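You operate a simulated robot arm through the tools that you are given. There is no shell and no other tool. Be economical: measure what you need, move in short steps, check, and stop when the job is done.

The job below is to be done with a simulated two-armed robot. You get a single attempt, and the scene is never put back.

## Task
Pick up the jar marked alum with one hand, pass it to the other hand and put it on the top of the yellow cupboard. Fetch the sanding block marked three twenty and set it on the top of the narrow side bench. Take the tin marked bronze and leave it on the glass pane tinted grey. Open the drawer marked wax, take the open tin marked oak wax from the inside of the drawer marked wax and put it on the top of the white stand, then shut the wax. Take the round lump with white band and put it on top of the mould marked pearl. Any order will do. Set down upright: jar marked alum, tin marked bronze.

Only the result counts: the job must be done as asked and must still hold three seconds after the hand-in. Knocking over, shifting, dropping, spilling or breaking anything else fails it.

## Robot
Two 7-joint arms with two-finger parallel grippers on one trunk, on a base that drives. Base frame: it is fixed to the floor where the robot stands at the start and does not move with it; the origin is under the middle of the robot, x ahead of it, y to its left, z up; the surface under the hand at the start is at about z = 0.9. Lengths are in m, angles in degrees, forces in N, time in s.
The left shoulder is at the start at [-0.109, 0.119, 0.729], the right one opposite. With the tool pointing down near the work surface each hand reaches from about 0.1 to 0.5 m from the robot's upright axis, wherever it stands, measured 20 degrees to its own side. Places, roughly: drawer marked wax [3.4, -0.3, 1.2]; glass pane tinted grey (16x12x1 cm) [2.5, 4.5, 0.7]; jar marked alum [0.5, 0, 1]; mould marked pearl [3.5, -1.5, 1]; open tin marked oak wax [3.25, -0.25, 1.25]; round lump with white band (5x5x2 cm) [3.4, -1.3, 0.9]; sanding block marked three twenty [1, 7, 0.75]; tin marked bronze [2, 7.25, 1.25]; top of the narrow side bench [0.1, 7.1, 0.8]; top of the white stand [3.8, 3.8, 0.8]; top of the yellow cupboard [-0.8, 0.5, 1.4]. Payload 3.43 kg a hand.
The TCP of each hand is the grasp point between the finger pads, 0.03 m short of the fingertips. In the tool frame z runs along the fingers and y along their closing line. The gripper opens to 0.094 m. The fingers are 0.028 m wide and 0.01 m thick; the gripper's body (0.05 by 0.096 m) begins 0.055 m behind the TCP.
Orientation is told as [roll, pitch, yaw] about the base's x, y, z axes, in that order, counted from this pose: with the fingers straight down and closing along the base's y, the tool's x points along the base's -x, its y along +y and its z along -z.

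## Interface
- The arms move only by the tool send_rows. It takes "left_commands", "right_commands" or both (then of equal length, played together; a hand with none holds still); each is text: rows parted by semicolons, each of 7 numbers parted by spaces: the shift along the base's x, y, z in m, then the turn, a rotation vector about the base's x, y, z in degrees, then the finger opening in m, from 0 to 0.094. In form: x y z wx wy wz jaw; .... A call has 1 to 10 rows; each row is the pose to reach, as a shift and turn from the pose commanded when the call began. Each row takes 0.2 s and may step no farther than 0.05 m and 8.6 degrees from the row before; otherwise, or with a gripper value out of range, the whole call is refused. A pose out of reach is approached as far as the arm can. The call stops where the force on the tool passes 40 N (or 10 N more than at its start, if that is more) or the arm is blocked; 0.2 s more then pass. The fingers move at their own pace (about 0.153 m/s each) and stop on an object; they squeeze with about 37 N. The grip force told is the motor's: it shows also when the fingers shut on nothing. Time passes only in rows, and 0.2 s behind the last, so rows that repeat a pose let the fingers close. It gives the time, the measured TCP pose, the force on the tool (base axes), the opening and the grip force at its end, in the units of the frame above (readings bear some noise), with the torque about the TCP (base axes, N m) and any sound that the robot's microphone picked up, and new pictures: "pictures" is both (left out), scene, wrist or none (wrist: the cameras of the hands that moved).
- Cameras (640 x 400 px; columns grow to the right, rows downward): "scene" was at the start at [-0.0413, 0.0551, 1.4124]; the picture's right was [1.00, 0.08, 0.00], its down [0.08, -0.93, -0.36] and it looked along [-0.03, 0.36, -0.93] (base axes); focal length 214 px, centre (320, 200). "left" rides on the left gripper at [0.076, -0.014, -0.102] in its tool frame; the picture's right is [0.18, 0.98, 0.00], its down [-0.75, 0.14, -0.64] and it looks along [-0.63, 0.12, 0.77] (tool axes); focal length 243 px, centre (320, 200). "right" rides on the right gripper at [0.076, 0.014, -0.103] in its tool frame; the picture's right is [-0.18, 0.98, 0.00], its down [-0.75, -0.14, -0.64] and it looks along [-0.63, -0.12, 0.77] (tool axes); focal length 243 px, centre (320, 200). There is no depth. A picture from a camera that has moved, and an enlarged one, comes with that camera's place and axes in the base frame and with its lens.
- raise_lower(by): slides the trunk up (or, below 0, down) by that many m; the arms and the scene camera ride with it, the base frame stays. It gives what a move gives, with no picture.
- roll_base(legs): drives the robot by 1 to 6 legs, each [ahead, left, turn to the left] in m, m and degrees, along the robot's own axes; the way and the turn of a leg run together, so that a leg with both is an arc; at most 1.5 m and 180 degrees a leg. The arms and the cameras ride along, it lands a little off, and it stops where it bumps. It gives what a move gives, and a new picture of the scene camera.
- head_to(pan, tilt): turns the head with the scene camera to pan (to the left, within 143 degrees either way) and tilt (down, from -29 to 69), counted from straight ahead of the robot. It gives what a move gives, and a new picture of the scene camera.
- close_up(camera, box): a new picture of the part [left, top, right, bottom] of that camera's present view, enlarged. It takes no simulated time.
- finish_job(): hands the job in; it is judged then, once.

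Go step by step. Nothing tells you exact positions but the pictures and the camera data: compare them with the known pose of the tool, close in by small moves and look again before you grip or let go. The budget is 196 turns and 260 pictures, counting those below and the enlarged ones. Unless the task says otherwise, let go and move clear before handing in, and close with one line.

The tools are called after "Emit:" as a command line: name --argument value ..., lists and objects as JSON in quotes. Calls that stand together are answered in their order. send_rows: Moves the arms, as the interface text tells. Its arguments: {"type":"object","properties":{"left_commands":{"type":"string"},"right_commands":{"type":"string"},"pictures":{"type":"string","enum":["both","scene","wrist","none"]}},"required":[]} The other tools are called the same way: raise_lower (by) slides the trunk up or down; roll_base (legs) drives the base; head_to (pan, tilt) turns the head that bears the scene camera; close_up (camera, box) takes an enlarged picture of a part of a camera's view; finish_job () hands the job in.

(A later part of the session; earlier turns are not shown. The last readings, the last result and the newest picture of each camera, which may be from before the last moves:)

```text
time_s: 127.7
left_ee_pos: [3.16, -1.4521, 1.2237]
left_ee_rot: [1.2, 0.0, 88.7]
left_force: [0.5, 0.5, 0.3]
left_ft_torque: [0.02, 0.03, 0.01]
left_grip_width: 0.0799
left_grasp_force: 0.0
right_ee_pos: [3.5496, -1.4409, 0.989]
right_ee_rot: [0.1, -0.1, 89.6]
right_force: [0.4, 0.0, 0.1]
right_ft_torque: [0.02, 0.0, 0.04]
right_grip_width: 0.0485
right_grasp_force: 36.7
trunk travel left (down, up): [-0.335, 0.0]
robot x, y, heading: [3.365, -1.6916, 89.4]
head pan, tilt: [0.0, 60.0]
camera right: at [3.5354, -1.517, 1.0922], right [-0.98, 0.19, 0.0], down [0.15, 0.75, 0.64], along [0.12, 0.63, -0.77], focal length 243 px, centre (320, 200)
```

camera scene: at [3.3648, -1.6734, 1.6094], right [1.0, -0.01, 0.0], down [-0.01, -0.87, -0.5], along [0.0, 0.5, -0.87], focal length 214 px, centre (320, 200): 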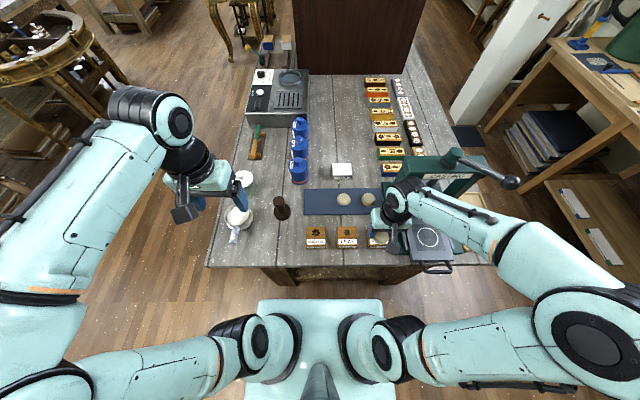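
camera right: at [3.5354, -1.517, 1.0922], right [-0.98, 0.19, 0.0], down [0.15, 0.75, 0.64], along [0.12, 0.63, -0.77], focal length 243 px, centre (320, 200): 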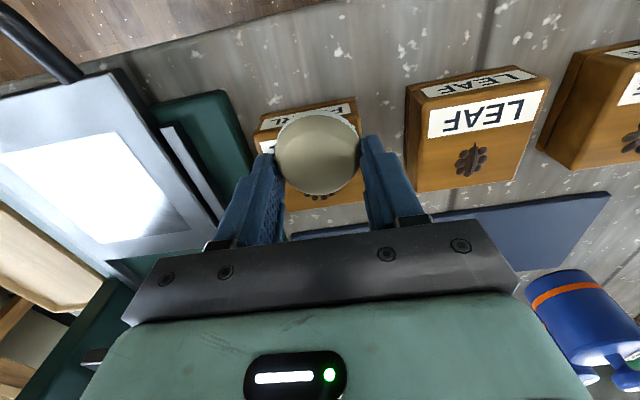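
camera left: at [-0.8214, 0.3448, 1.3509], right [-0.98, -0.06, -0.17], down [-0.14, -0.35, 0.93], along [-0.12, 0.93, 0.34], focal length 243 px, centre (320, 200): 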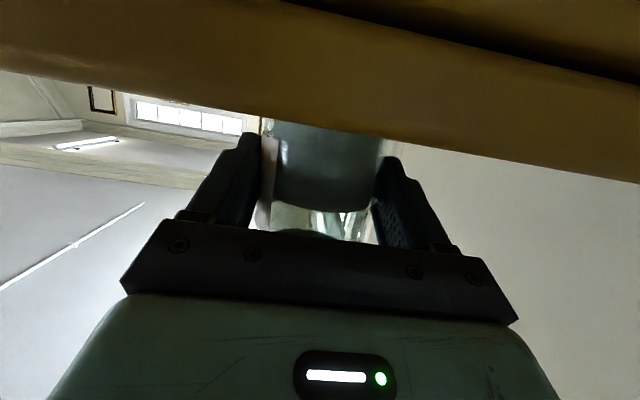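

Emit:
send_rows --right_commands "0.003 0.002 -0.004 0 0 0 0.02; 0.003 0.002 -0.008 0 0 0 0.02; 0.003 0.002 -0.012 0 0 0 0.02; 0.003 0.002 -0.012 0 0 0 0.02" --pictures "wrist"

```text
time_s: 128.3
left_ee_pos: [3.1594, -1.4537, 1.2261]
left_ee_rot: [1.2, 0.0, 88.6]
left_force: [0.5, -0.5, 1.3]
left_ft_torque: [0.01, -0.01, -0.02]
left_grip_width: 0.0801
left_grasp_force: 0.1
right_ee_pos: [3.5516, -1.4384, 0.9857]
right_ee_rot: [0.1, -0.3, 89.5]
right_force: [-0.9, -10.0, 23.8]
right_ft_torque: [-0.51, 0.0, -0.03]
right_grip_width: 0.0485
right_grasp_force: 37.0
trunk travel left (down, up): [-0.335, 0.0]
robot x, y, heading: [3.3668, -1.6986, 89.4]
head pan, tilt: [0.0, 60.0]
stopped in row 2 (right hand): the force on the tool passed its limit at 48 N (the readings are from after the stop); the commanded pose is now the measured one
camera right: at [3.5376, -1.5164, 1.0885], right [-0.98, 0.19, 0.0], down [0.15, 0.75, 0.65], along [0.12, 0.63, -0.76], focal length 243 px, centre (320, 200)
```

right: 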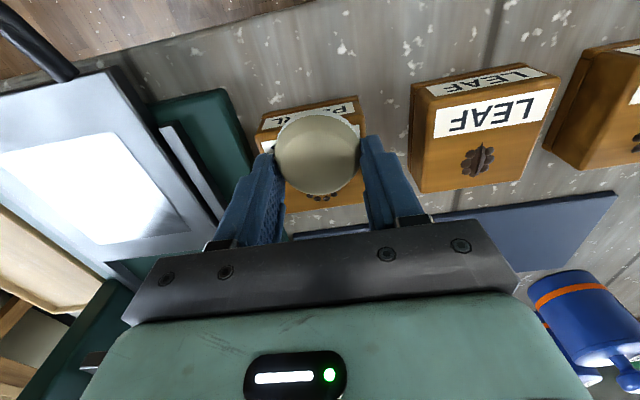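

Contact on the mould top. Easing off, opening gently and lifting away.

Emit:
send_rows --right_commands "0 0 0.002 0 0 0 0.02; 0 0 0.002 0 0 0 0.055; 0 0 0.002 0 0 0 0.066; 0 0 0.002 0 0 0 0.07; 0 0 0.02 0 0 0 0.07; 0 0 0.05 0 0 0 0.07; 0 0 0.09 0 0 0 0.07; 0 -0.02 0.13 0 0 0 0.07; 0 -0.05 0.16 0 0 0 0.07; 0 -0.08 0.18 0 0 0 0.07" --pictures "both"

Emit:
close_up --camera "scene" --box '[280, 170, 440, 270]'

```text
time_s: 130.5
left_ee_pos: [3.1603, -1.4528, 1.2245]
left_ee_rot: [1.2, 0.0, 88.7]
left_force: [-0.3, 0.4, 0.7]
left_ft_torque: [0.02, 0.0, -0.03]
left_grip_width: 0.0801
left_grasp_force: 0.1
right_ee_pos: [3.5544, -1.5191, 1.166]
right_ee_rot: [0.1, -0.3, 89.5]
right_force: [-0.3, -1.0, 0.0]
right_ft_torque: [0.01, -0.02, 0.03]
right_grip_width: 0.0698
right_grasp_force: 0.0
trunk travel left (down, up): [-0.335, 0.0]
robot x, y, heading: [3.365, -1.6984, 89.6]
head pan, tilt: [0.0, 60.0]
camera scene: at [3.3648, -1.6752, 1.6094], right [1.0, -0.01, 0.0], down [-0.01, -0.87, -0.5], along [0.0, 0.5, -0.87], focal length 214 px, centre (320, 200)
camera right: at [3.5398, -1.5953, 1.269], right [-0.98, 0.19, 0.0], down [0.15, 0.75, 0.65], along [0.12, 0.63, -0.76], focal length 243 px, centre (320, 200)
```

scene: 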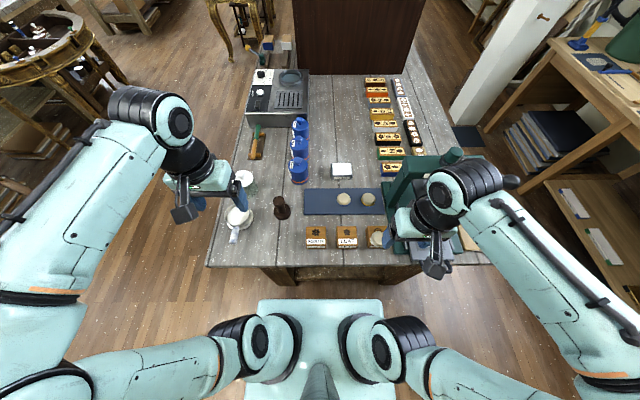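
right: 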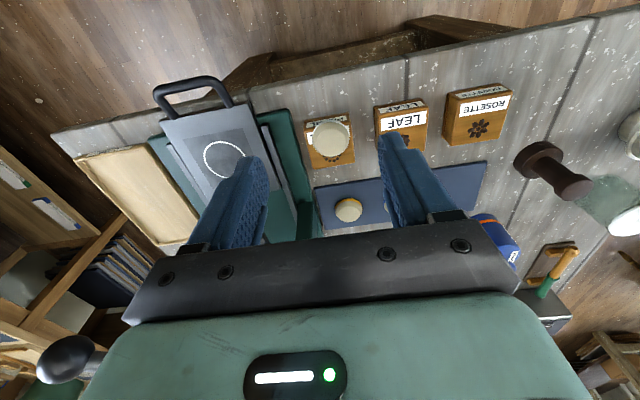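

```text
4.00 times, centred on (360, 220) of scene
camera zoom: at [3.3648, -1.6752, 1.6094], right [1.0, -0.01, 0.0], down [-0.01, -0.87, -0.5], along [0.0, 0.5, -0.87], focal length 858 px, centre (160, 120)
```

zoom: 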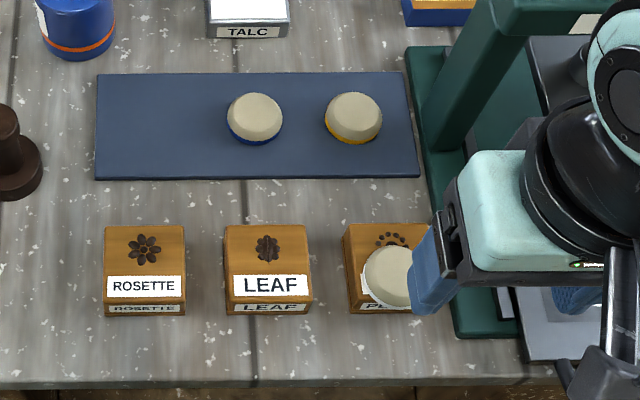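

The lump sits on the pearl mould. Next is the wax drawer, so I'll back away and look at the brown chest.

Emit:
roll_base --legs '[[-0.25, 0, 0]]'

Emit:
head_to --pan 10 --tilt 25

Emit:
close_up --camera "scene" --box '[200, 50, 520, 250]'

```text
time_s: 132.3
left_ee_pos: [3.1572, -1.6976, 1.2256]
left_ee_rot: [1.2, 0.1, 88.6]
left_force: [0.4, 0.3, -0.4]
left_ft_torque: [-0.02, 0.0, -0.04]
left_grip_width: 0.0801
left_grasp_force: 0.2
right_ee_pos: [3.5511, -1.7628, 1.1663]
right_ee_rot: [0.1, -0.2, 89.4]
right_force: [-0.3, 0.2, -0.2]
right_ft_torque: [-0.01, -0.03, 0.02]
right_grip_width: 0.0697
right_grasp_force: 0.1
trunk travel left (down, up): [-0.335, 0.0]
robot x, y, heading: [3.3606, -1.9429, 89.3]
head pan, tilt: [0.0, 60.0]
camera scene: at [3.3624, -1.9201, 1.6097], right [1.0, -0.01, 0.0], down [-0.01, -0.87, -0.5], along [0.0, 0.5, -0.87], focal length 214 px, centre (320, 200)
```

scene: 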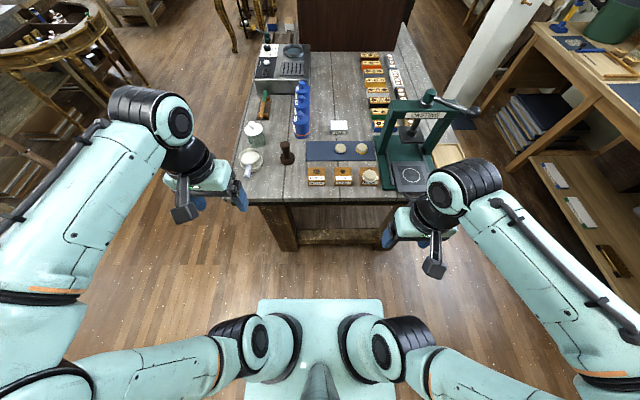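

```text
time_s: 133.3
left_ee_pos: [3.1579, -1.7, 1.2245]
left_ee_rot: [1.2, -0.1, 88.7]
left_force: [0.2, -1.1, -0.7]
left_ft_torque: [-0.01, -0.02, -0.01]
left_grip_width: 0.08
left_grasp_force: 0.1
right_ee_pos: [3.5512, -1.7649, 1.1645]
right_ee_rot: [0.0, -0.2, 89.6]
right_force: [0.1, -0.7, 0.3]
right_ft_torque: [0.04, 0.01, -0.02]
right_grip_width: 0.0696
right_grasp_force: 0.1
trunk travel left (down, up): [-0.335, 0.0]
robot x, y, heading: [3.3598, -1.9398, 89.4]
head pan, tilt: [10.0, 25.0]
camera scene: at [3.3467, -1.8963, 1.6594], right [0.99, 0.16, 0.0], down [0.07, -0.42, -0.91], along [-0.15, 0.89, -0.42], focal length 214 px, centre (320, 200)
```

scene: 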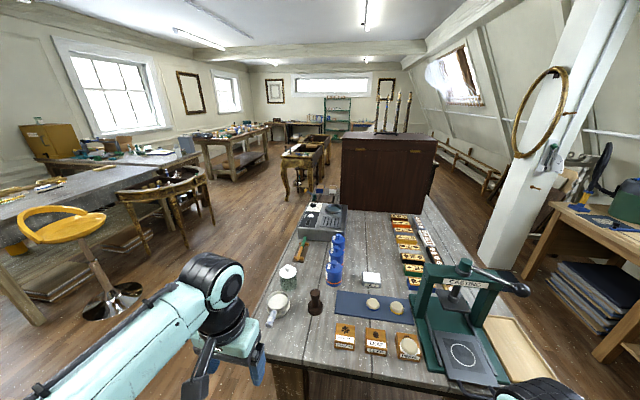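

```text
2.00 times, centred on (360, 150) of scene
camera zoom: at [3.3467, -1.8963, 1.6594], right [0.99, 0.16, 0.0], down [0.07, -0.42, -0.91], along [-0.15, 0.89, -0.42], focal length 429 px, centre (240, 300)
```

zoom: 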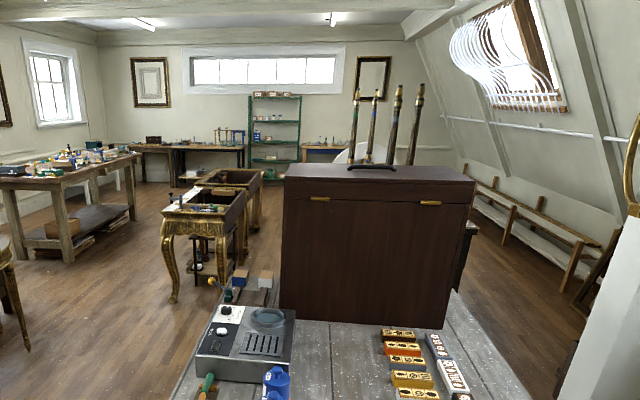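

The chest stands at about x 3.26–3.84, y from -0.47, top z≈1.43, and its drawers aren't on this side. I'll drive around to the far (+y) side.

Emit:
roll_base --legs '[[0, 0.95, 0.6], [1.4, 0, 0], [1.05, 0, 0], [0, 0, -50]]'

Emit:
head_to --pan -55 --tilt 20

```text
time_s: 155.9
left_ee_pos: [2.4651, 0.8239, 1.2247]
left_ee_rot: [1.2, 0.0, 38.7]
left_force: [0.5, 0.1, 0.9]
left_ft_torque: [0.01, 0.01, 0.0]
left_grip_width: 0.08
left_grasp_force: 0.0
right_ee_pos: [2.6674, 0.4799, 1.1643]
right_ee_rot: [0.0, -0.2, 39.5]
right_force: [-0.2, 0.7, -0.8]
right_ft_torque: [0.02, 0.02, -0.01]
right_grip_width: 0.07
right_grasp_force: 0.1
trunk travel left (down, up): [-0.335, 0.0]
robot x, y, heading: [2.412, 0.512, 39.5]
head pan, tilt: [10.0, 25.0]
camera scene: at [2.4356, 0.5514, 1.6595], right [0.76, -0.65, 0.0], down [-0.27, -0.32, -0.91], along [0.59, 0.69, -0.42], focal length 214 px, centre (320, 200)
```

scene: 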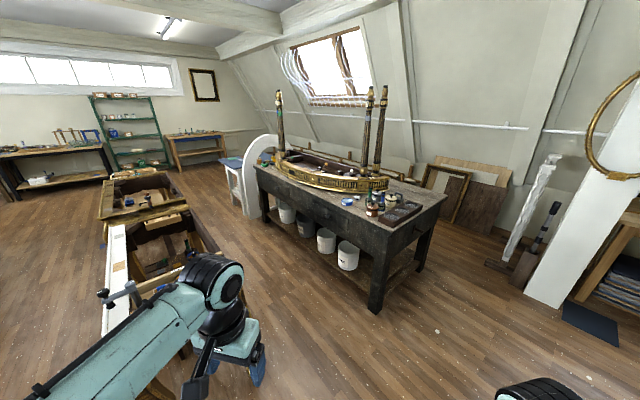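

```text
time_s: 157.3
left_ee_pos: [2.4656, 0.8235, 1.2242]
left_ee_rot: [1.2, -0.1, 38.5]
left_force: [0.9, 0.9, 0.7]
left_ft_torque: [0.02, 0.01, 0.03]
left_grip_width: 0.08
left_grasp_force: 0.0
right_ee_pos: [2.669, 0.4803, 1.1656]
right_ee_rot: [0.0, -0.3, 39.4]
right_force: [0.7, -0.6, -0.4]
right_ft_torque: [-0.01, 0.03, 0.0]
right_grip_width: 0.0699
right_grasp_force: 0.0
trunk travel left (down, up): [-0.335, 0.0]
robot x, y, heading: [2.4084, 0.5097, 39.4]
head pan, tilt: [-55.0, 20.0]
camera scene: at [2.4654, 0.4565, 1.6676], right [-0.27, -0.96, 0.0], down [-0.33, 0.09, -0.94], along [0.91, -0.25, -0.34], focal length 214 px, centre (320, 200)
```

scene: 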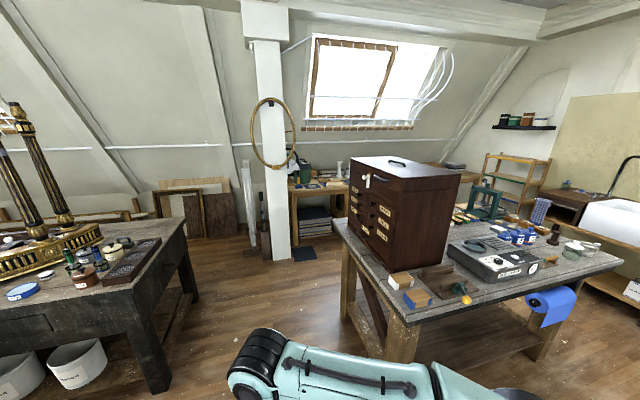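

The drawers are on the chest's +y side. Zooming in on the labels.

Emit:
close_up --camera "scene" --box '[330, 150, 410, 270]'

Emit:
close_up --camera "scene" --box '[320, 140, 480, 340]'

```text
3.33 times, centred on (370, 210) of scene
camera zoom: at [2.4654, 0.4565, 1.6676], right [-0.27, -0.96, 0.0], down [-0.33, 0.09, -0.94], along [0.91, -0.25, -0.34], focal length 715 px, centre (153, 167)
```

zoom: 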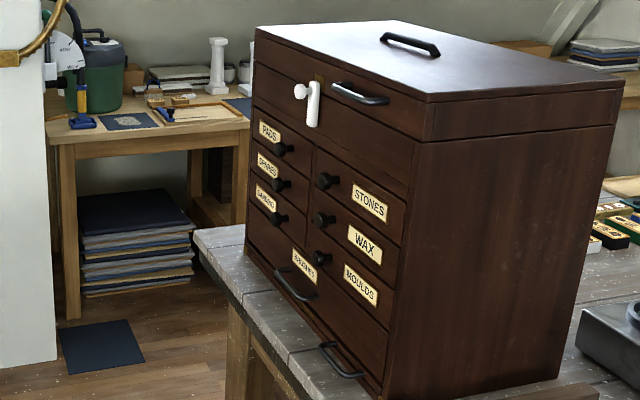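

```text
2.00 times, centred on (400, 240) of scene
camera zoom: at [2.4654, 0.4565, 1.6676], right [-0.27, -0.96, 0.0], down [-0.33, 0.09, -0.94], along [0.91, -0.25, -0.34], focal length 429 px, centre (160, 120)
```

zoom: 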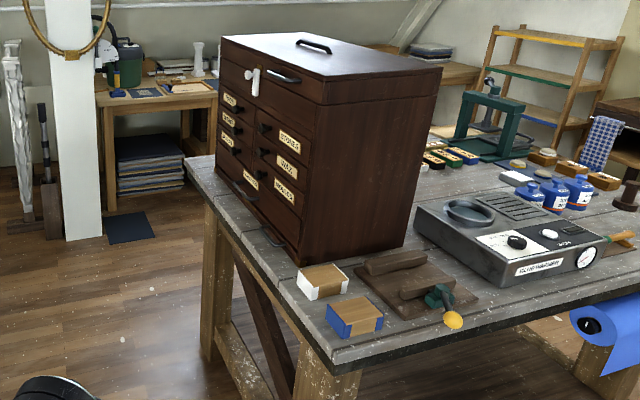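

The wax drawer is in the middle of the nearer column, knob ≈[3.49, -0.12, 1.16]. I'll drive round to face it.

Emit:
roll_base --legs '[[0, 0, -129.4], [0, 1.04, 0]]'

Emit:
head_to --pan 0 --tilt 35

Emit:
close_up --camera "scene" --box '[220, 100, 420, 300]'

```text
time_s: 172.1
left_ee_pos: [3.6573, 0.2617, 1.2257]
left_ee_rot: [1.2, 0.0, -91.1]
left_force: [-0.2, -0.7, 0.2]
left_ft_torque: [0.0, -0.01, 0.0]
left_grip_width: 0.0802
left_grasp_force: 0.0
right_ee_pos: [3.2635, 0.3267, 1.165]
right_ee_rot: [0.0, -0.3, -90.3]
right_force: [0.2, 0.4, -0.3]
right_ft_torque: [-0.02, 0.02, 0.03]
right_grip_width: 0.07
right_grasp_force: 0.1
trunk travel left (down, up): [-0.335, 0.0]
robot x, y, heading: [3.4486, 0.5041, -90.3]
head pan, tilt: [-55.0, 20.0]
camera scene: at [3.3749, 0.4965, 1.6676], right [-0.57, 0.82, 0.0], down [0.28, 0.19, -0.94], along [-0.77, -0.53, -0.34], focal length 214 px, centre (320, 200)
```

scene: 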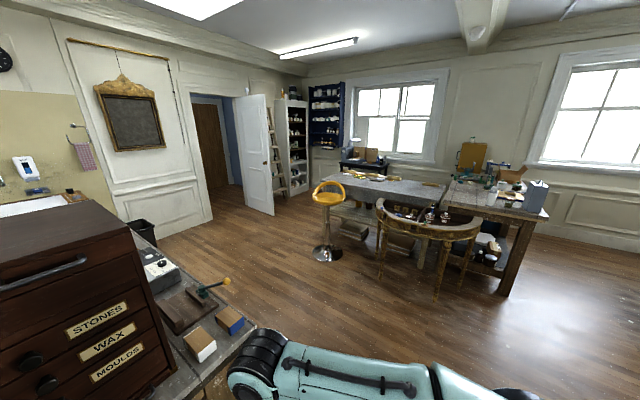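

```text
time_s: 173.4
left_ee_pos: [3.6573, 0.2629, 1.2247]
left_ee_rot: [1.1, 0.0, -91.3]
left_force: [-0.6, 0.3, -0.7]
left_ft_torque: [-0.01, 0.02, -0.02]
left_grip_width: 0.0799
left_grasp_force: 0.1
right_ee_pos: [3.263, 0.3259, 1.1654]
right_ee_rot: [0.0, -0.2, -90.2]
right_force: [0.3, 0.0, 0.6]
right_ft_torque: [-0.02, -0.01, -0.01]
right_grip_width: 0.07
right_grasp_force: 0.1
trunk travel left (down, up): [-0.335, 0.0]
robot x, y, heading: [3.4552, 0.504, -90.5]
head pan, tilt: [0.0, 35.0]
camera scene: at [3.4508, 0.4614, 1.6438], right [-1.0, 0.01, 0.0], down [0.0, 0.57, -0.82], along [-0.01, -0.82, -0.57], focal length 214 px, centre (320, 200)
```

scene: 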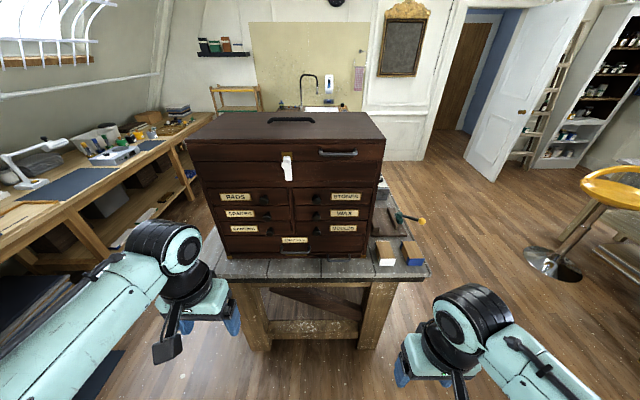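

```text
2.00 times, centred on (320, 200) of scene
camera zoom: at [3.4508, 0.4614, 1.6438], right [-1.0, 0.01, 0.0], down [0.0, 0.57, -0.82], along [-0.01, -0.82, -0.57], focal length 429 px, centre (320, 200)
```

zoom: 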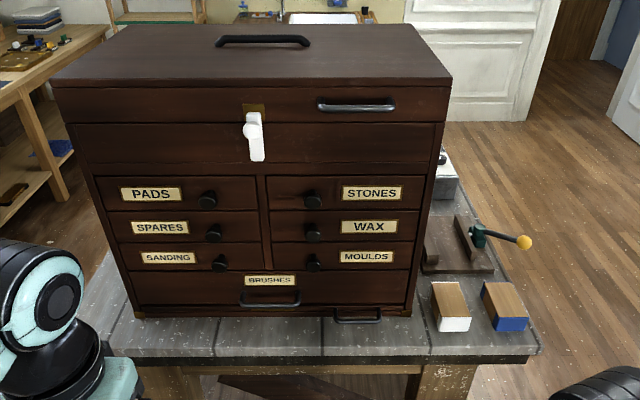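

WAX knob is at about [3.457, -0.10, 1.18]. I'll turn the left hand horizontal, pointing at the chest, and line it up with the knob.

Emit:
send_rows --left_commands "-0.02 0 0 -8.5 0 0 0.08; -0.04 0 0 -17 0 0 0.08; -0.06 0 0 -25.5 0 0 0.08; -0.08 0 0 -34 0 0 0.08; -0.1 0 0 -42.5 0 0 0.08; -0.12 0 -0.01 -51 0 0 0.08; -0.14 0 -0.02 -59.5 0 0 0.08; -0.16 0 -0.03 -68 0 0 0.08; -0.18 -0.02 -0.04 -76.5 0 0 0.08; -0.2 -0.04 -0.045 -85 0 0 0.08" --pictures "none"

Emit:
roll_base --legs '[[0.08, 0, 0.4]]'

Emit:
close_up --camera "left" --box '[0, 0, 640, 400]'

```text
time_s: 175.5
left_ee_pos: [3.5495, 0.2452, 1.251]
left_ee_rot: [-70.0, -74.5, -13.1]
left_force: [0.5, 0.1, 0.1]
left_ft_torque: [0.03, 0.01, 0.04]
left_grip_width: 0.0801
left_grasp_force: 0.1
left hand out of reach, approached as far as the arm can: row 9, 10
right_ee_pos: [3.2627, 0.3272, 1.1647]
right_ee_rot: [0.0, -0.2, -90.2]
right_force: [-0.1, -0.4, 0.0]
right_ft_torque: [0.02, 0.01, -0.02]
right_grip_width: 0.0699
right_grasp_force: 0.0
trunk travel left (down, up): [-0.335, 0.0]
robot x, y, heading: [3.454, 0.5074, -90.4]
head pan, tilt: [0.0, 35.0]
stopped in row 10 (left hand): the arm was blocked; the commanded pose is now the measured one
```

```text
time_s: 176.5
left_ee_pos: [3.5503, 0.1688, 1.2495]
left_ee_rot: [-70.0, -74.7, -12.6]
left_force: [-1.0, 0.4, -0.4]
left_ft_torque: [0.01, 0.02, -0.03]
left_grip_width: 0.08
left_grasp_force: 0.2
right_ee_pos: [3.264, 0.2487, 1.1656]
right_ee_rot: [0.1, -0.2, -89.9]
right_force: [0.4, -0.1, 0.4]
right_ft_torque: [-0.02, 0.03, -0.04]
right_grip_width: 0.0703
right_grasp_force: 0.0
trunk travel left (down, up): [-0.335, 0.0]
robot x, y, heading: [3.4549, 0.4259, -90.1]
head pan, tilt: [0.0, 35.0]
camera scene: at [3.4508, 0.3834, 1.6434], right [-1.0, 0.0, 0.0], down [0.0, 0.57, -0.82], along [0.0, -0.82, -0.57], focal length 214 px, centre (320, 200)
```

scene: 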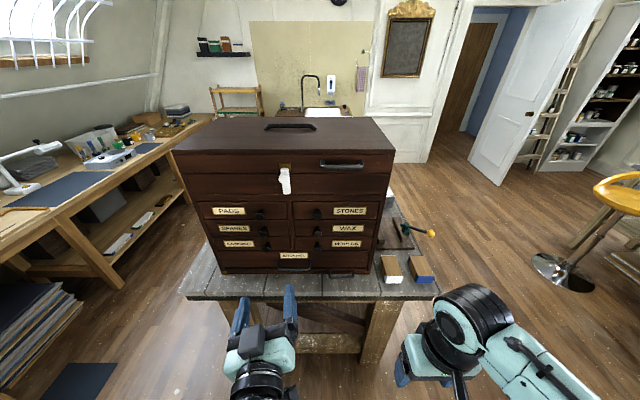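

```text
1.00 times, centred on (320, 200) of left (not enlarged: the box is as wide or as high as the picture)
camera zoom: at [3.5063, 0.2733, 1.1898], right [0.9, 0.14, -0.42], down [0.26, 0.61, 0.75], along [0.36, -0.78, 0.51], focal length 243 px, centre (320, 200)
```

zoom: 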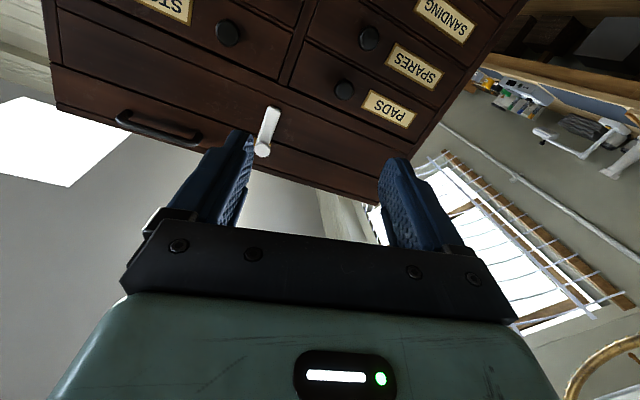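

The wrist was cramped and ended up rolled about 15°. I'll correct the orientation while moving out toward the knob.

Emit:
send_rows --left_commands "-0.018 -0.028 -0.014 0 -3 -1.5 0.07; -0.037 -0.057 -0.028 0 -6 -3 0.07; -0.055 -0.085 -0.042 0 -9 -4.5 0.07; -0.074 -0.11 -0.056 0 -12 -6 0.07; -0.093 -0.135 -0.07 0 -14.3 -7.5 0.07" --pictures "both"

Emit:
close_up --camera "scene" --box '[220, 160, 380, 300]'

```text
time_s: 177.1
left_ee_pos: [3.5234, 0.1639, 1.2623]
left_ee_rot: [-91.4, -72.4, 0.7]
left_force: [0.0, 0.4, 0.6]
left_ft_torque: [-0.01, -0.02, 0.03]
left_grip_width: 0.07
left_grasp_force: 0.0
right_ee_pos: [3.2632, 0.2467, 1.1658]
right_ee_rot: [0.0, -0.3, -90.1]
right_force: [0.0, 0.4, 0.0]
right_ft_torque: [-0.02, 0.01, 0.04]
right_grip_width: 0.0701
right_grasp_force: 0.0
trunk travel left (down, up): [-0.335, 0.0]
robot x, y, heading: [3.4496, 0.4229, -90.1]
head pan, tilt: [0.0, 35.0]
stopped in row 2 (left hand): the arm was blocked; the commanded pose is now the measured one
camera scene: at [3.4509, 0.383, 1.6437], right [-1.0, 0.0, 0.0], down [0.0, 0.57, -0.82], along [0.0, -0.82, -0.57], focal length 214 px, centre (320, 200)
camera left: at [3.4892, 0.2661, 1.1939], right [0.88, -0.01, -0.47], down [0.37, 0.64, 0.67], along [0.29, -0.77, 0.57], focal length 243 px, centre (320, 200)
```

scene: 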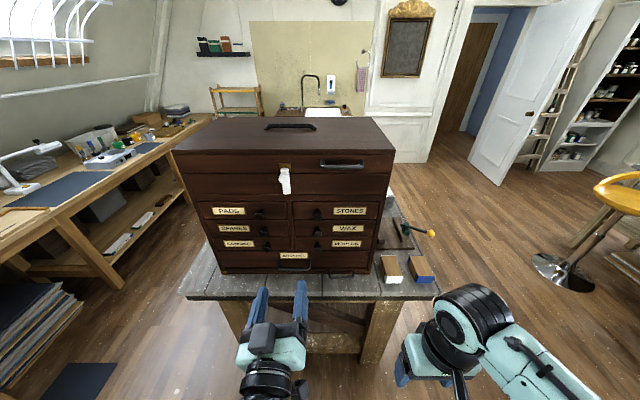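
left: 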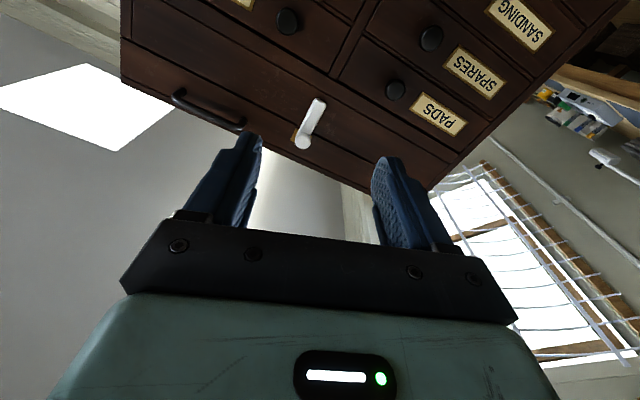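

```text
2.86 times, centred on (300, 230) of scene
camera zoom: at [3.4509, 0.383, 1.6437], right [-1.0, 0.0, 0.0], down [0.0, 0.57, -0.82], along [0.0, -0.82, -0.57], focal length 613 px, centre (377, 114)
```

zoom: 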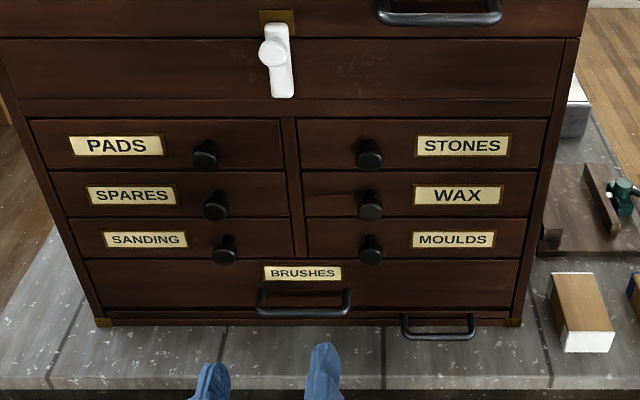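

The arm is cramped near the centreline. I'll shift the hand outward to the left and forward first, then straighten the roll.

Emit:
send_rows --left_commands "0.03 -0.02 0 0 0 0 0.07; 0.06 -0.05 -0.01 0 0 0 0.07; 0.09 -0.08 -0.02 0 0 0 0.07; 0.11 -0.1 -0.03 0 -6 0 0.07; 0.11 -0.11 -0.04 0 -12 0 0.07; 0.11 -0.12 -0.05 0 -17.4 0 0.07" --pictures "scene"

```text
time_s: 178.5
left_ee_pos: [3.633, 0.0414, 1.2127]
left_ee_rot: [151.3, -89.5, 117.7]
left_force: [-0.2, -0.5, 1.1]
left_ft_torque: [0.02, 0.01, -0.06]
left_grip_width: 0.0701
left_grasp_force: 0.0
left hand out of reach, approached as far as the arm can: row 1, 2, 3
right_ee_pos: [3.2637, 0.2469, 1.1645]
right_ee_rot: [0.0, -0.2, -90.0]
right_force: [0.3, 0.4, -0.4]
right_ft_torque: [-0.01, 0.02, -0.03]
right_grip_width: 0.0698
right_grasp_force: 0.0
trunk travel left (down, up): [-0.335, 0.0]
robot x, y, heading: [3.4525, 0.428, -90.0]
head pan, tilt: [0.0, 35.0]
camera scene: at [3.4514, 0.3823, 1.6437], right [-1.0, 0.0, 0.0], down [0.0, 0.57, -0.82], along [0.0, -0.82, -0.57], focal length 214 px, centre (320, 200)
```

scene: 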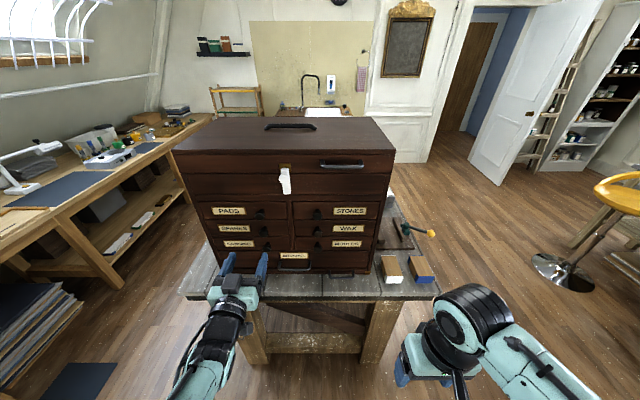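

The left hand is horizontal now. Shifting the base right so the knob lies in front of the left arm.

Emit:
roll_base --legs '[[0, -0.15, 0]]'

Emit:
close_up --camera "left" --box '[0, 0, 640, 400]'

Emit:
close_up --camera "scene" --box '[200, 160, 360, 300]'

```text
time_s: 180.4
left_ee_pos: [3.482, 0.042, 1.2136]
left_ee_rot: [161.2, -89.8, 108.2]
left_force: [0.4, -0.5, -0.5]
left_ft_torque: [0.01, 0.0, 0.0]
left_grip_width: 0.0699
left_grasp_force: 0.1
right_ee_pos: [3.1145, 0.2465, 1.1663]
right_ee_rot: [0.1, -0.3, -89.8]
right_force: [-0.3, 1.0, -0.2]
right_ft_torque: [0.02, 0.0, -0.01]
right_grip_width: 0.0701
right_grasp_force: 0.1
trunk travel left (down, up): [-0.335, 0.0]
robot x, y, heading: [3.3039, 0.4278, -90.0]
head pan, tilt: [0.0, 35.0]
camera scene: at [3.3009, 0.3828, 1.6437], right [-1.0, 0.0, 0.0], down [0.0, 0.57, -0.82], along [0.0, -0.82, -0.57], focal length 214 px, centre (320, 200)
```

scene: 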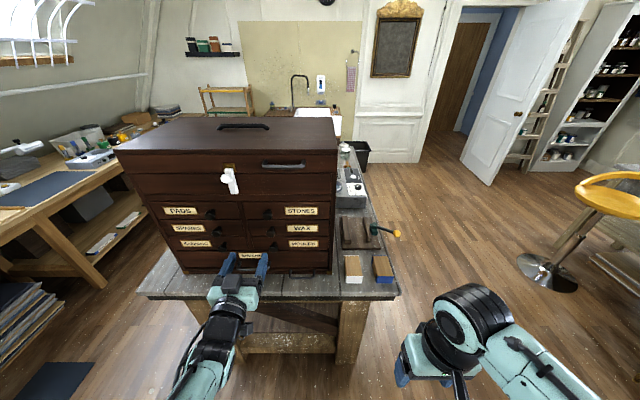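

```text
1.00 times, centred on (320, 200) of left (not enlarged: the box is as wide or as high as the picture)
camera zoom: at [3.47, 0.1448, 1.1371], right [0.98, -0.01, -0.18], down [0.15, 0.64, 0.75], along [0.11, -0.77, 0.64], focal length 243 px, centre (320, 200)
```

zoom: 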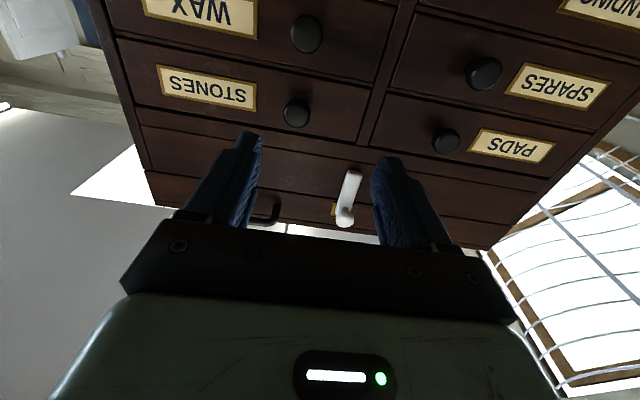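

```text
2.86 times, centred on (280, 230) of scene
camera zoom: at [3.3009, 0.3828, 1.6437], right [-1.0, 0.0, 0.0], down [0.0, 0.57, -0.82], along [0.0, -0.82, -0.57], focal length 613 px, centre (434, 114)
```

zoom: 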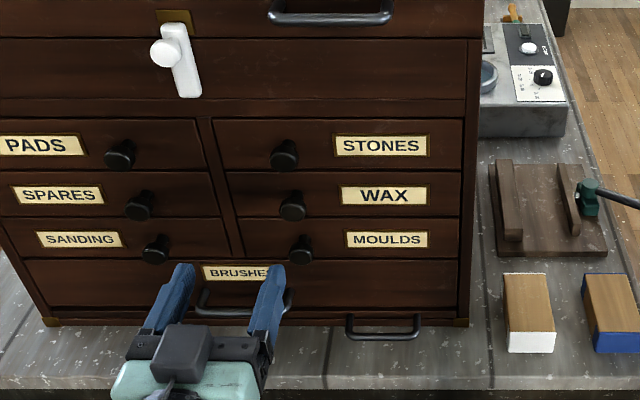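

Knob triangulates to about [3.460, -0.123, 1.168]. Aligning just in front of it.

Emit:
send_rows --left_commands "-0.011 -0.02 -0.023 0 0 0 0.07; -0.022 -0.045 -0.046 0 0 0 0.07; -0.022 -0.085 -0.046 0 0 0 0.07" --pictures "wrist"

Emit:
close_up --camera "scene" --box '[200, 180, 320, 280]'

```text
time_s: 181.2
left_ee_pos: [3.4563, -0.0447, 1.1686]
left_ee_rot: [149.2, -89.6, 119.9]
left_force: [-0.3, -0.8, 0.0]
left_ft_torque: [-0.03, -0.01, 0.04]
left_grip_width: 0.0701
left_grasp_force: 0.1
right_ee_pos: [3.1119, 0.2456, 1.1643]
right_ee_rot: [0.1, -0.2, -89.9]
right_force: [-0.8, -0.1, 0.8]
right_ft_torque: [0.01, -0.03, 0.02]
right_grip_width: 0.0703
right_grasp_force: 0.0
trunk travel left (down, up): [-0.335, 0.0]
robot x, y, heading: [3.3017, 0.4269, -90.0]
head pan, tilt: [0.0, 35.0]
camera left: at [3.445, 0.0586, 1.0923], right [0.98, -0.01, -0.18], down [0.15, 0.64, 0.75], along [0.11, -0.76, 0.64], focal length 243 px, centre (320, 200)
```

left: 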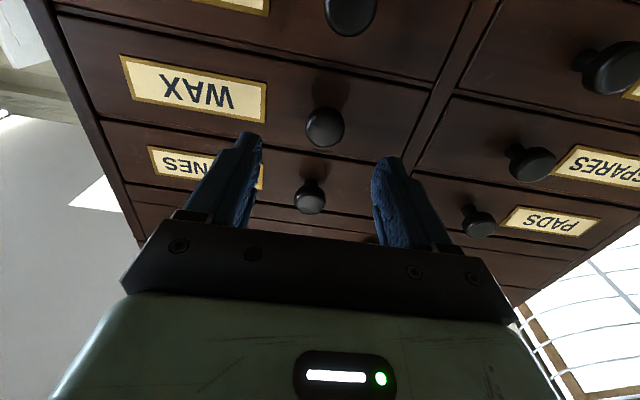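

```text
4.00 times, centred on (260, 230) of scene
camera zoom: at [3.2976, 0.3819, 1.6437], right [-1.0, 0.0, 0.0], down [0.0, 0.57, -0.82], along [0.0, -0.82, -0.57], focal length 858 px, centre (560, 80)
```

zoom: 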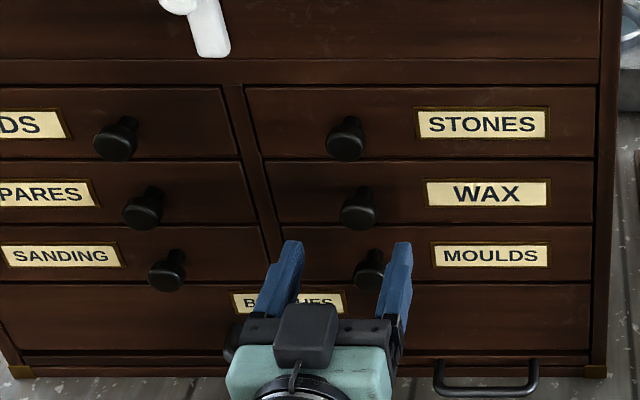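

Emit:
send_rows --left_commands "0.004 -0.03 0 0 0 0 0.07; 0.004 -0.055 0 0 0 0 0.07; 0.004 -0.063 0 0 0 0 0.07; 0.004 -0.063 0 0 0 0 0.03; 0.004 -0.063 0 0 0 0 0.01; 0.004 -0.063 0 0 0 0 0.01" --pictures "wrist"

```text
time_s: 182.6
left_ee_pos: [3.4591, -0.105, 1.1671]
left_ee_rot: [131.2, -89.7, 137.7]
left_force: [-15.8, 1.3, -5.0]
left_ft_torque: [-0.04, 0.16, -0.43]
left_grip_width: 0.0284
left_grasp_force: 44.8
right_ee_pos: [3.1121, 0.2461, 1.166]
right_ee_rot: [0.0, -0.1, -89.9]
right_force: [0.4, 0.0, -0.4]
right_ft_torque: [0.03, -0.01, 0.01]
right_grip_width: 0.0702
right_grasp_force: 0.1
trunk travel left (down, up): [-0.335, 0.0]
robot x, y, heading: [3.3027, 0.4234, -89.9]
head pan, tilt: [0.0, 35.0]
camera left: at [3.4479, -0.0025, 1.0919], right [0.98, -0.02, -0.18], down [0.15, 0.64, 0.75], along [0.1, -0.77, 0.63], focal length 243 px, centre (320, 200)
```

left: 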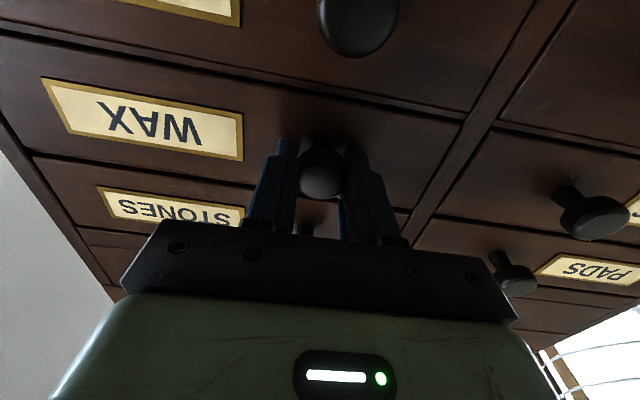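

Knob gripped. Pulling the drawer out slowly.

Emit:
send_rows --left_commands "-0.003 0 -0.001 0 0 0 0.01; -0.003 0.01 -0.001 0 0 0 0.01; -0.003 0.025 -0.001 0 0 0 0.01; -0.003 0.045 -0.001 0 0 0 0.01; -0.003 0.065 -0.001 0 0 0 0.01; -0.003 0.085 -0.001 0 0 0 0.01; -0.003 0.105 -0.001 0 0 0 0.01; -0.003 0.125 -0.001 0 0 0 0.01; -0.003 0.14 -0.001 0 0 0 0.01" --pictures "scene"

Emit:
close_up --camera "scene" --box '[220, 180, 360, 280]'

```text
time_s: 184.6
left_ee_pos: [3.4601, 0.0195, 1.1668]
left_ee_rot: [62.7, -89.7, -153.6]
left_force: [-9.9, 0.9, -5.2]
left_ft_torque: [-0.8, 0.01, -0.25]
left_grip_width: 0.0286
left_grasp_force: 44.8
left hand out of reach, approached as far as the arm can: row 9
right_ee_pos: [3.1126, 0.246, 1.1648]
right_ee_rot: [0.2, -0.2, -89.9]
right_force: [-1.0, 0.0, -0.1]
right_ft_torque: [-0.01, 0.02, -0.01]
right_grip_width: 0.0699
right_grasp_force: 0.1
trunk travel left (down, up): [-0.335, 0.0]
robot x, y, heading: [3.3012, 0.4259, -89.9]
head pan, tilt: [0.0, 35.0]
camera scene: at [3.299, 0.3825, 1.6436], right [-1.0, 0.0, 0.0], down [0.0, 0.57, -0.82], along [0.0, -0.82, -0.57], focal length 214 px, centre (320, 200)
```

scene: 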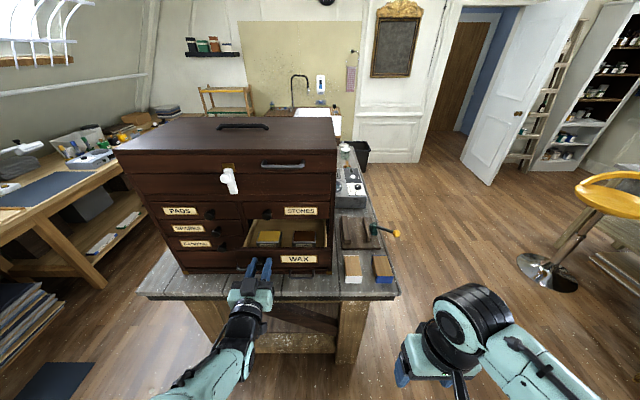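

```text
4.00 times, centred on (290, 230) of scene
camera zoom: at [3.299, 0.3825, 1.6436], right [-1.0, 0.0, 0.0], down [0.0, 0.57, -0.82], along [0.0, -0.82, -0.57], focal length 858 px, centre (440, 80)
```

zoom: 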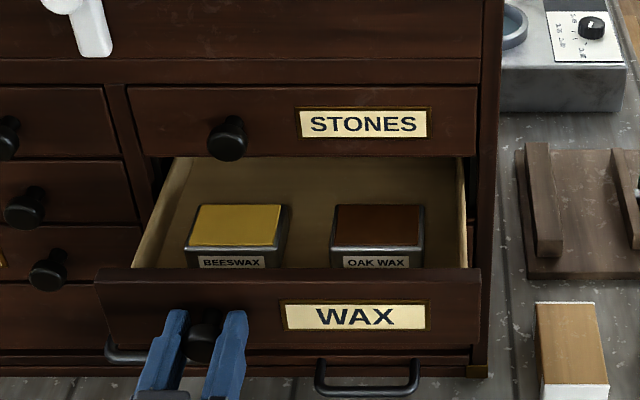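

The drawer is open about 12.5 cm, with OAK WAX on the right. I'll draw it out a little more by rolling the base back 6 cm while holding the knob.

Emit:
roll_base --legs '[[-0.06, 0, 0]]'

Emit:
close_up --camera "scene" --box '[220, 160, 380, 260]'

```text
time_s: 185.6
left_ee_pos: [3.4593, 0.0754, 1.1677]
left_ee_rot: [44.8, -89.7, -135.6]
left_force: [-13.5, 0.0, -17.7]
left_ft_torque: [0.81, -0.01, -0.26]
left_grip_width: 0.0282
left_grasp_force: 44.5
right_ee_pos: [3.1119, 0.3, 1.1655]
right_ee_rot: [0.2, -0.2, -89.8]
right_force: [-0.1, 0.3, -0.3]
right_ft_torque: [0.04, -0.02, -0.01]
right_grip_width: 0.0701
right_grasp_force: 0.0
trunk travel left (down, up): [-0.335, 0.0]
robot x, y, heading: [3.2993, 0.482, -89.8]
head pan, tilt: [0.0, 35.0]
camera scene: at [3.2988, 0.437, 1.6439], right [-1.0, 0.0, 0.0], down [0.0, 0.58, -0.82], along [0.0, -0.82, -0.58], focal length 214 px, centre (320, 200)
```

scene: 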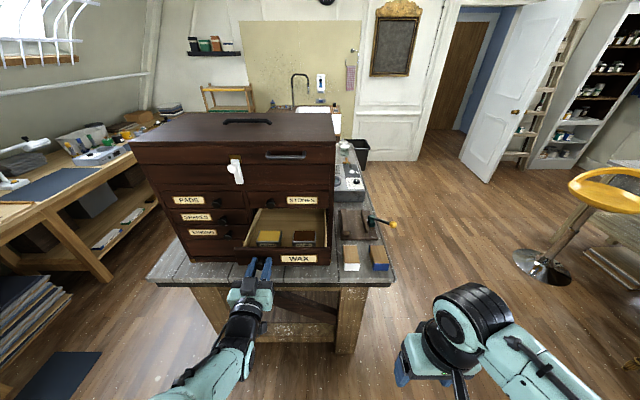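

```text
4.00 times, centred on (300, 210) of scene
camera zoom: at [3.2988, 0.437, 1.6439], right [-1.0, 0.0, 0.0], down [0.0, 0.58, -0.82], along [0.0, -0.82, -0.58], focal length 858 px, centre (400, 160)
```

zoom: 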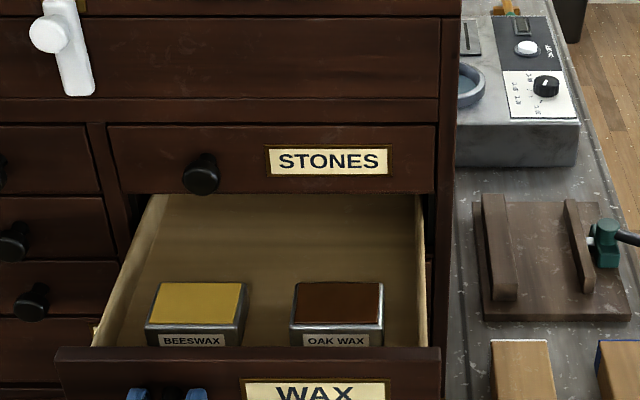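

Oak wax tin centre ≈[3.346, -0.03]. I'll release the knob, back off, swing the left hand aside, then move in with the right hand.

Emit:
send_rows --left_commands "0 0 0 0 0 0 0.06; 0 0 0 0 0 0 0.07; 0 0 0 0 0 0 0.07" --pictures "none"

Emit:
roll_base --legs '[[-0.09, 0, 0]]'

Emit:
send_rows --left_commands "0.04 0 0.01 0 0 0 0.05; 0.08 0 0.02 0 0 0 0.05; 0.12 0 0.03 0 0 0 0.05; 0.16 0 0.05 0 0 0 0.05" --right_commands "0.03 0 0.02 0 0 0 0.082; 0.06 -0.02 0.03 0 0 0 0.082; 0.09 -0.05 0.04 0 0 0 0.082; 0.12 -0.08 0.05 0 0 0 0.082" --pictures "both"

```text
time_s: 186.4
left_ee_pos: [3.4612, 0.078, 1.1679]
left_ee_rot: [44.9, -89.8, -135.7]
left_force: [-0.6, -0.2, -0.6]
left_ft_torque: [0.03, 0.0, -0.02]
left_grip_width: 0.0702
left_grasp_force: 0.0
right_ee_pos: [3.1135, 0.3048, 1.166]
right_ee_rot: [0.0, -0.2, -89.8]
right_force: [-0.7, -0.4, -0.1]
right_ft_torque: [0.02, -0.01, 0.0]
right_grip_width: 0.0701
right_grasp_force: 0.1
trunk travel left (down, up): [-0.335, 0.0]
robot x, y, heading: [3.3009, 0.4838, -89.7]
head pan, tilt: [0.0, 35.0]
```

```text
time_s: 187.5
left_ee_pos: [3.4608, 0.1667, 1.1684]
left_ee_rot: [57.5, -89.9, -148.3]
left_force: [-0.4, -0.2, 0.1]
left_ft_torque: [-0.02, -0.01, 0.03]
left_grip_width: 0.07
left_grasp_force: 0.1
right_ee_pos: [3.114, 0.393, 1.1658]
right_ee_rot: [0.0, -0.3, -89.9]
right_force: [1.3, 0.2, -0.1]
right_ft_torque: [0.01, 0.02, 0.0]
right_grip_width: 0.0698
right_grasp_force: 0.0
trunk travel left (down, up): [-0.335, 0.0]
robot x, y, heading: [3.3051, 0.5743, -90.2]
head pan, tilt: [0.0, 35.0]
camera scene: at [3.3007, 0.5304, 1.644], right [-1.0, 0.0, 0.0], down [0.0, 0.57, -0.82], along [0.0, -0.82, -0.57], focal length 214 px, centre (320, 200)
```

scene: 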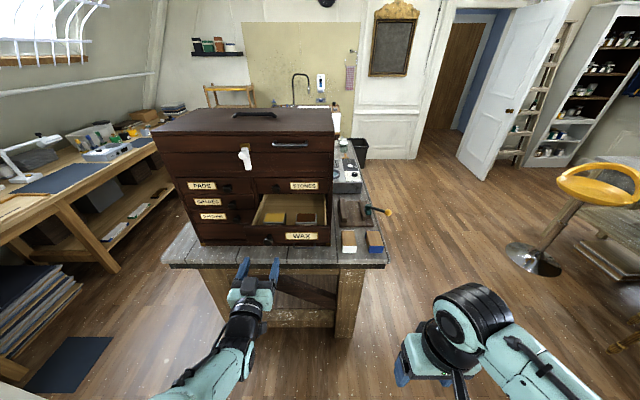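

```text
time_s: 188.5
left_ee_pos: [3.6216, 0.1658, 1.216]
left_ee_rot: [6.2, -89.8, -97.4]
left_force: [-0.3, 0.2, 0.4]
left_ft_torque: [-0.03, 0.01, -0.07]
left_grip_width: 0.0501
left_grasp_force: 0.0
right_ee_pos: [3.2346, 0.3136, 1.217]
right_ee_rot: [0.0, -0.2, -89.9]
right_force: [0.6, 0.2, 0.6]
right_ft_torque: [0.02, 0.0, 0.0]
right_grip_width: 0.082
right_grasp_force: 0.0
trunk travel left (down, up): [-0.335, 0.0]
robot x, y, heading: [3.2978, 0.5749, -89.9]
head pan, tilt: [0.0, 35.0]
camera scene: at [3.3026, 0.5293, 1.6438], right [-1.0, 0.0, 0.0], down [0.0, 0.57, -0.82], along [0.0, -0.82, -0.57], focal length 214 px, centre (320, 200)
camera right: at [3.2503, 0.3893, 1.3191], right [0.98, -0.18, 0.0], down [-0.14, -0.75, 0.64], along [-0.12, -0.63, -0.76], focal length 243 px, centre (320, 200)
camera left: at [3.609, 0.2693, 1.1423], right [0.98, -0.01, -0.18], down [0.15, 0.64, 0.76], along [0.11, -0.77, 0.63], focal length 243 px, centre (320, 200)
```

scene: 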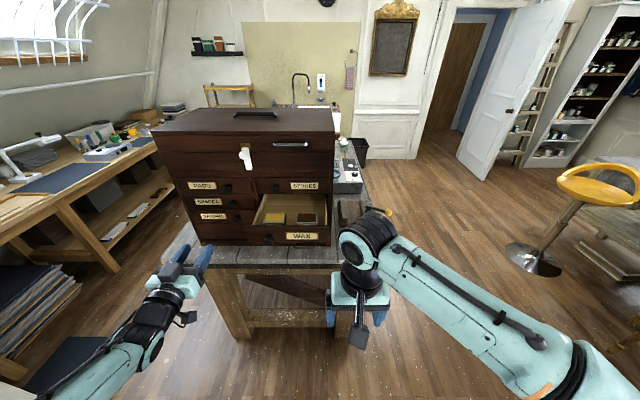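
right: 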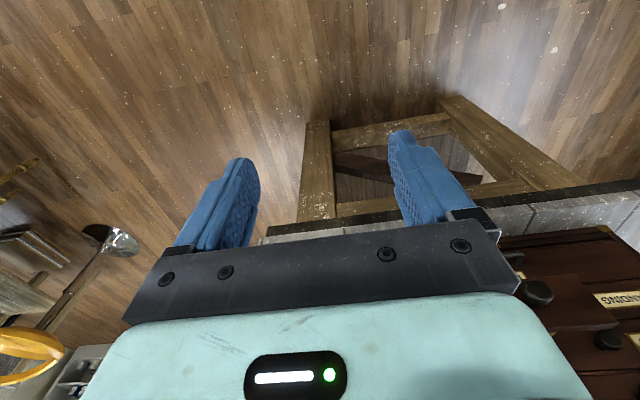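
left: 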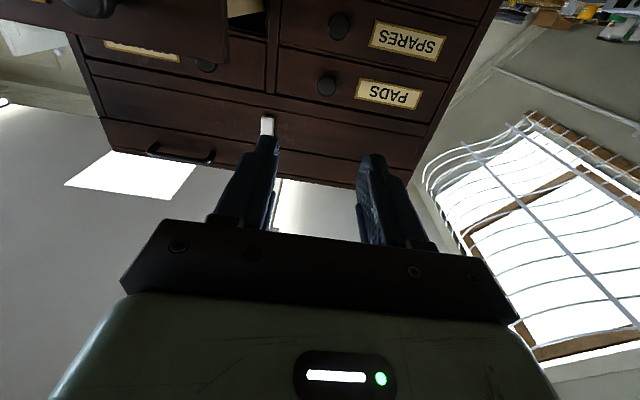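

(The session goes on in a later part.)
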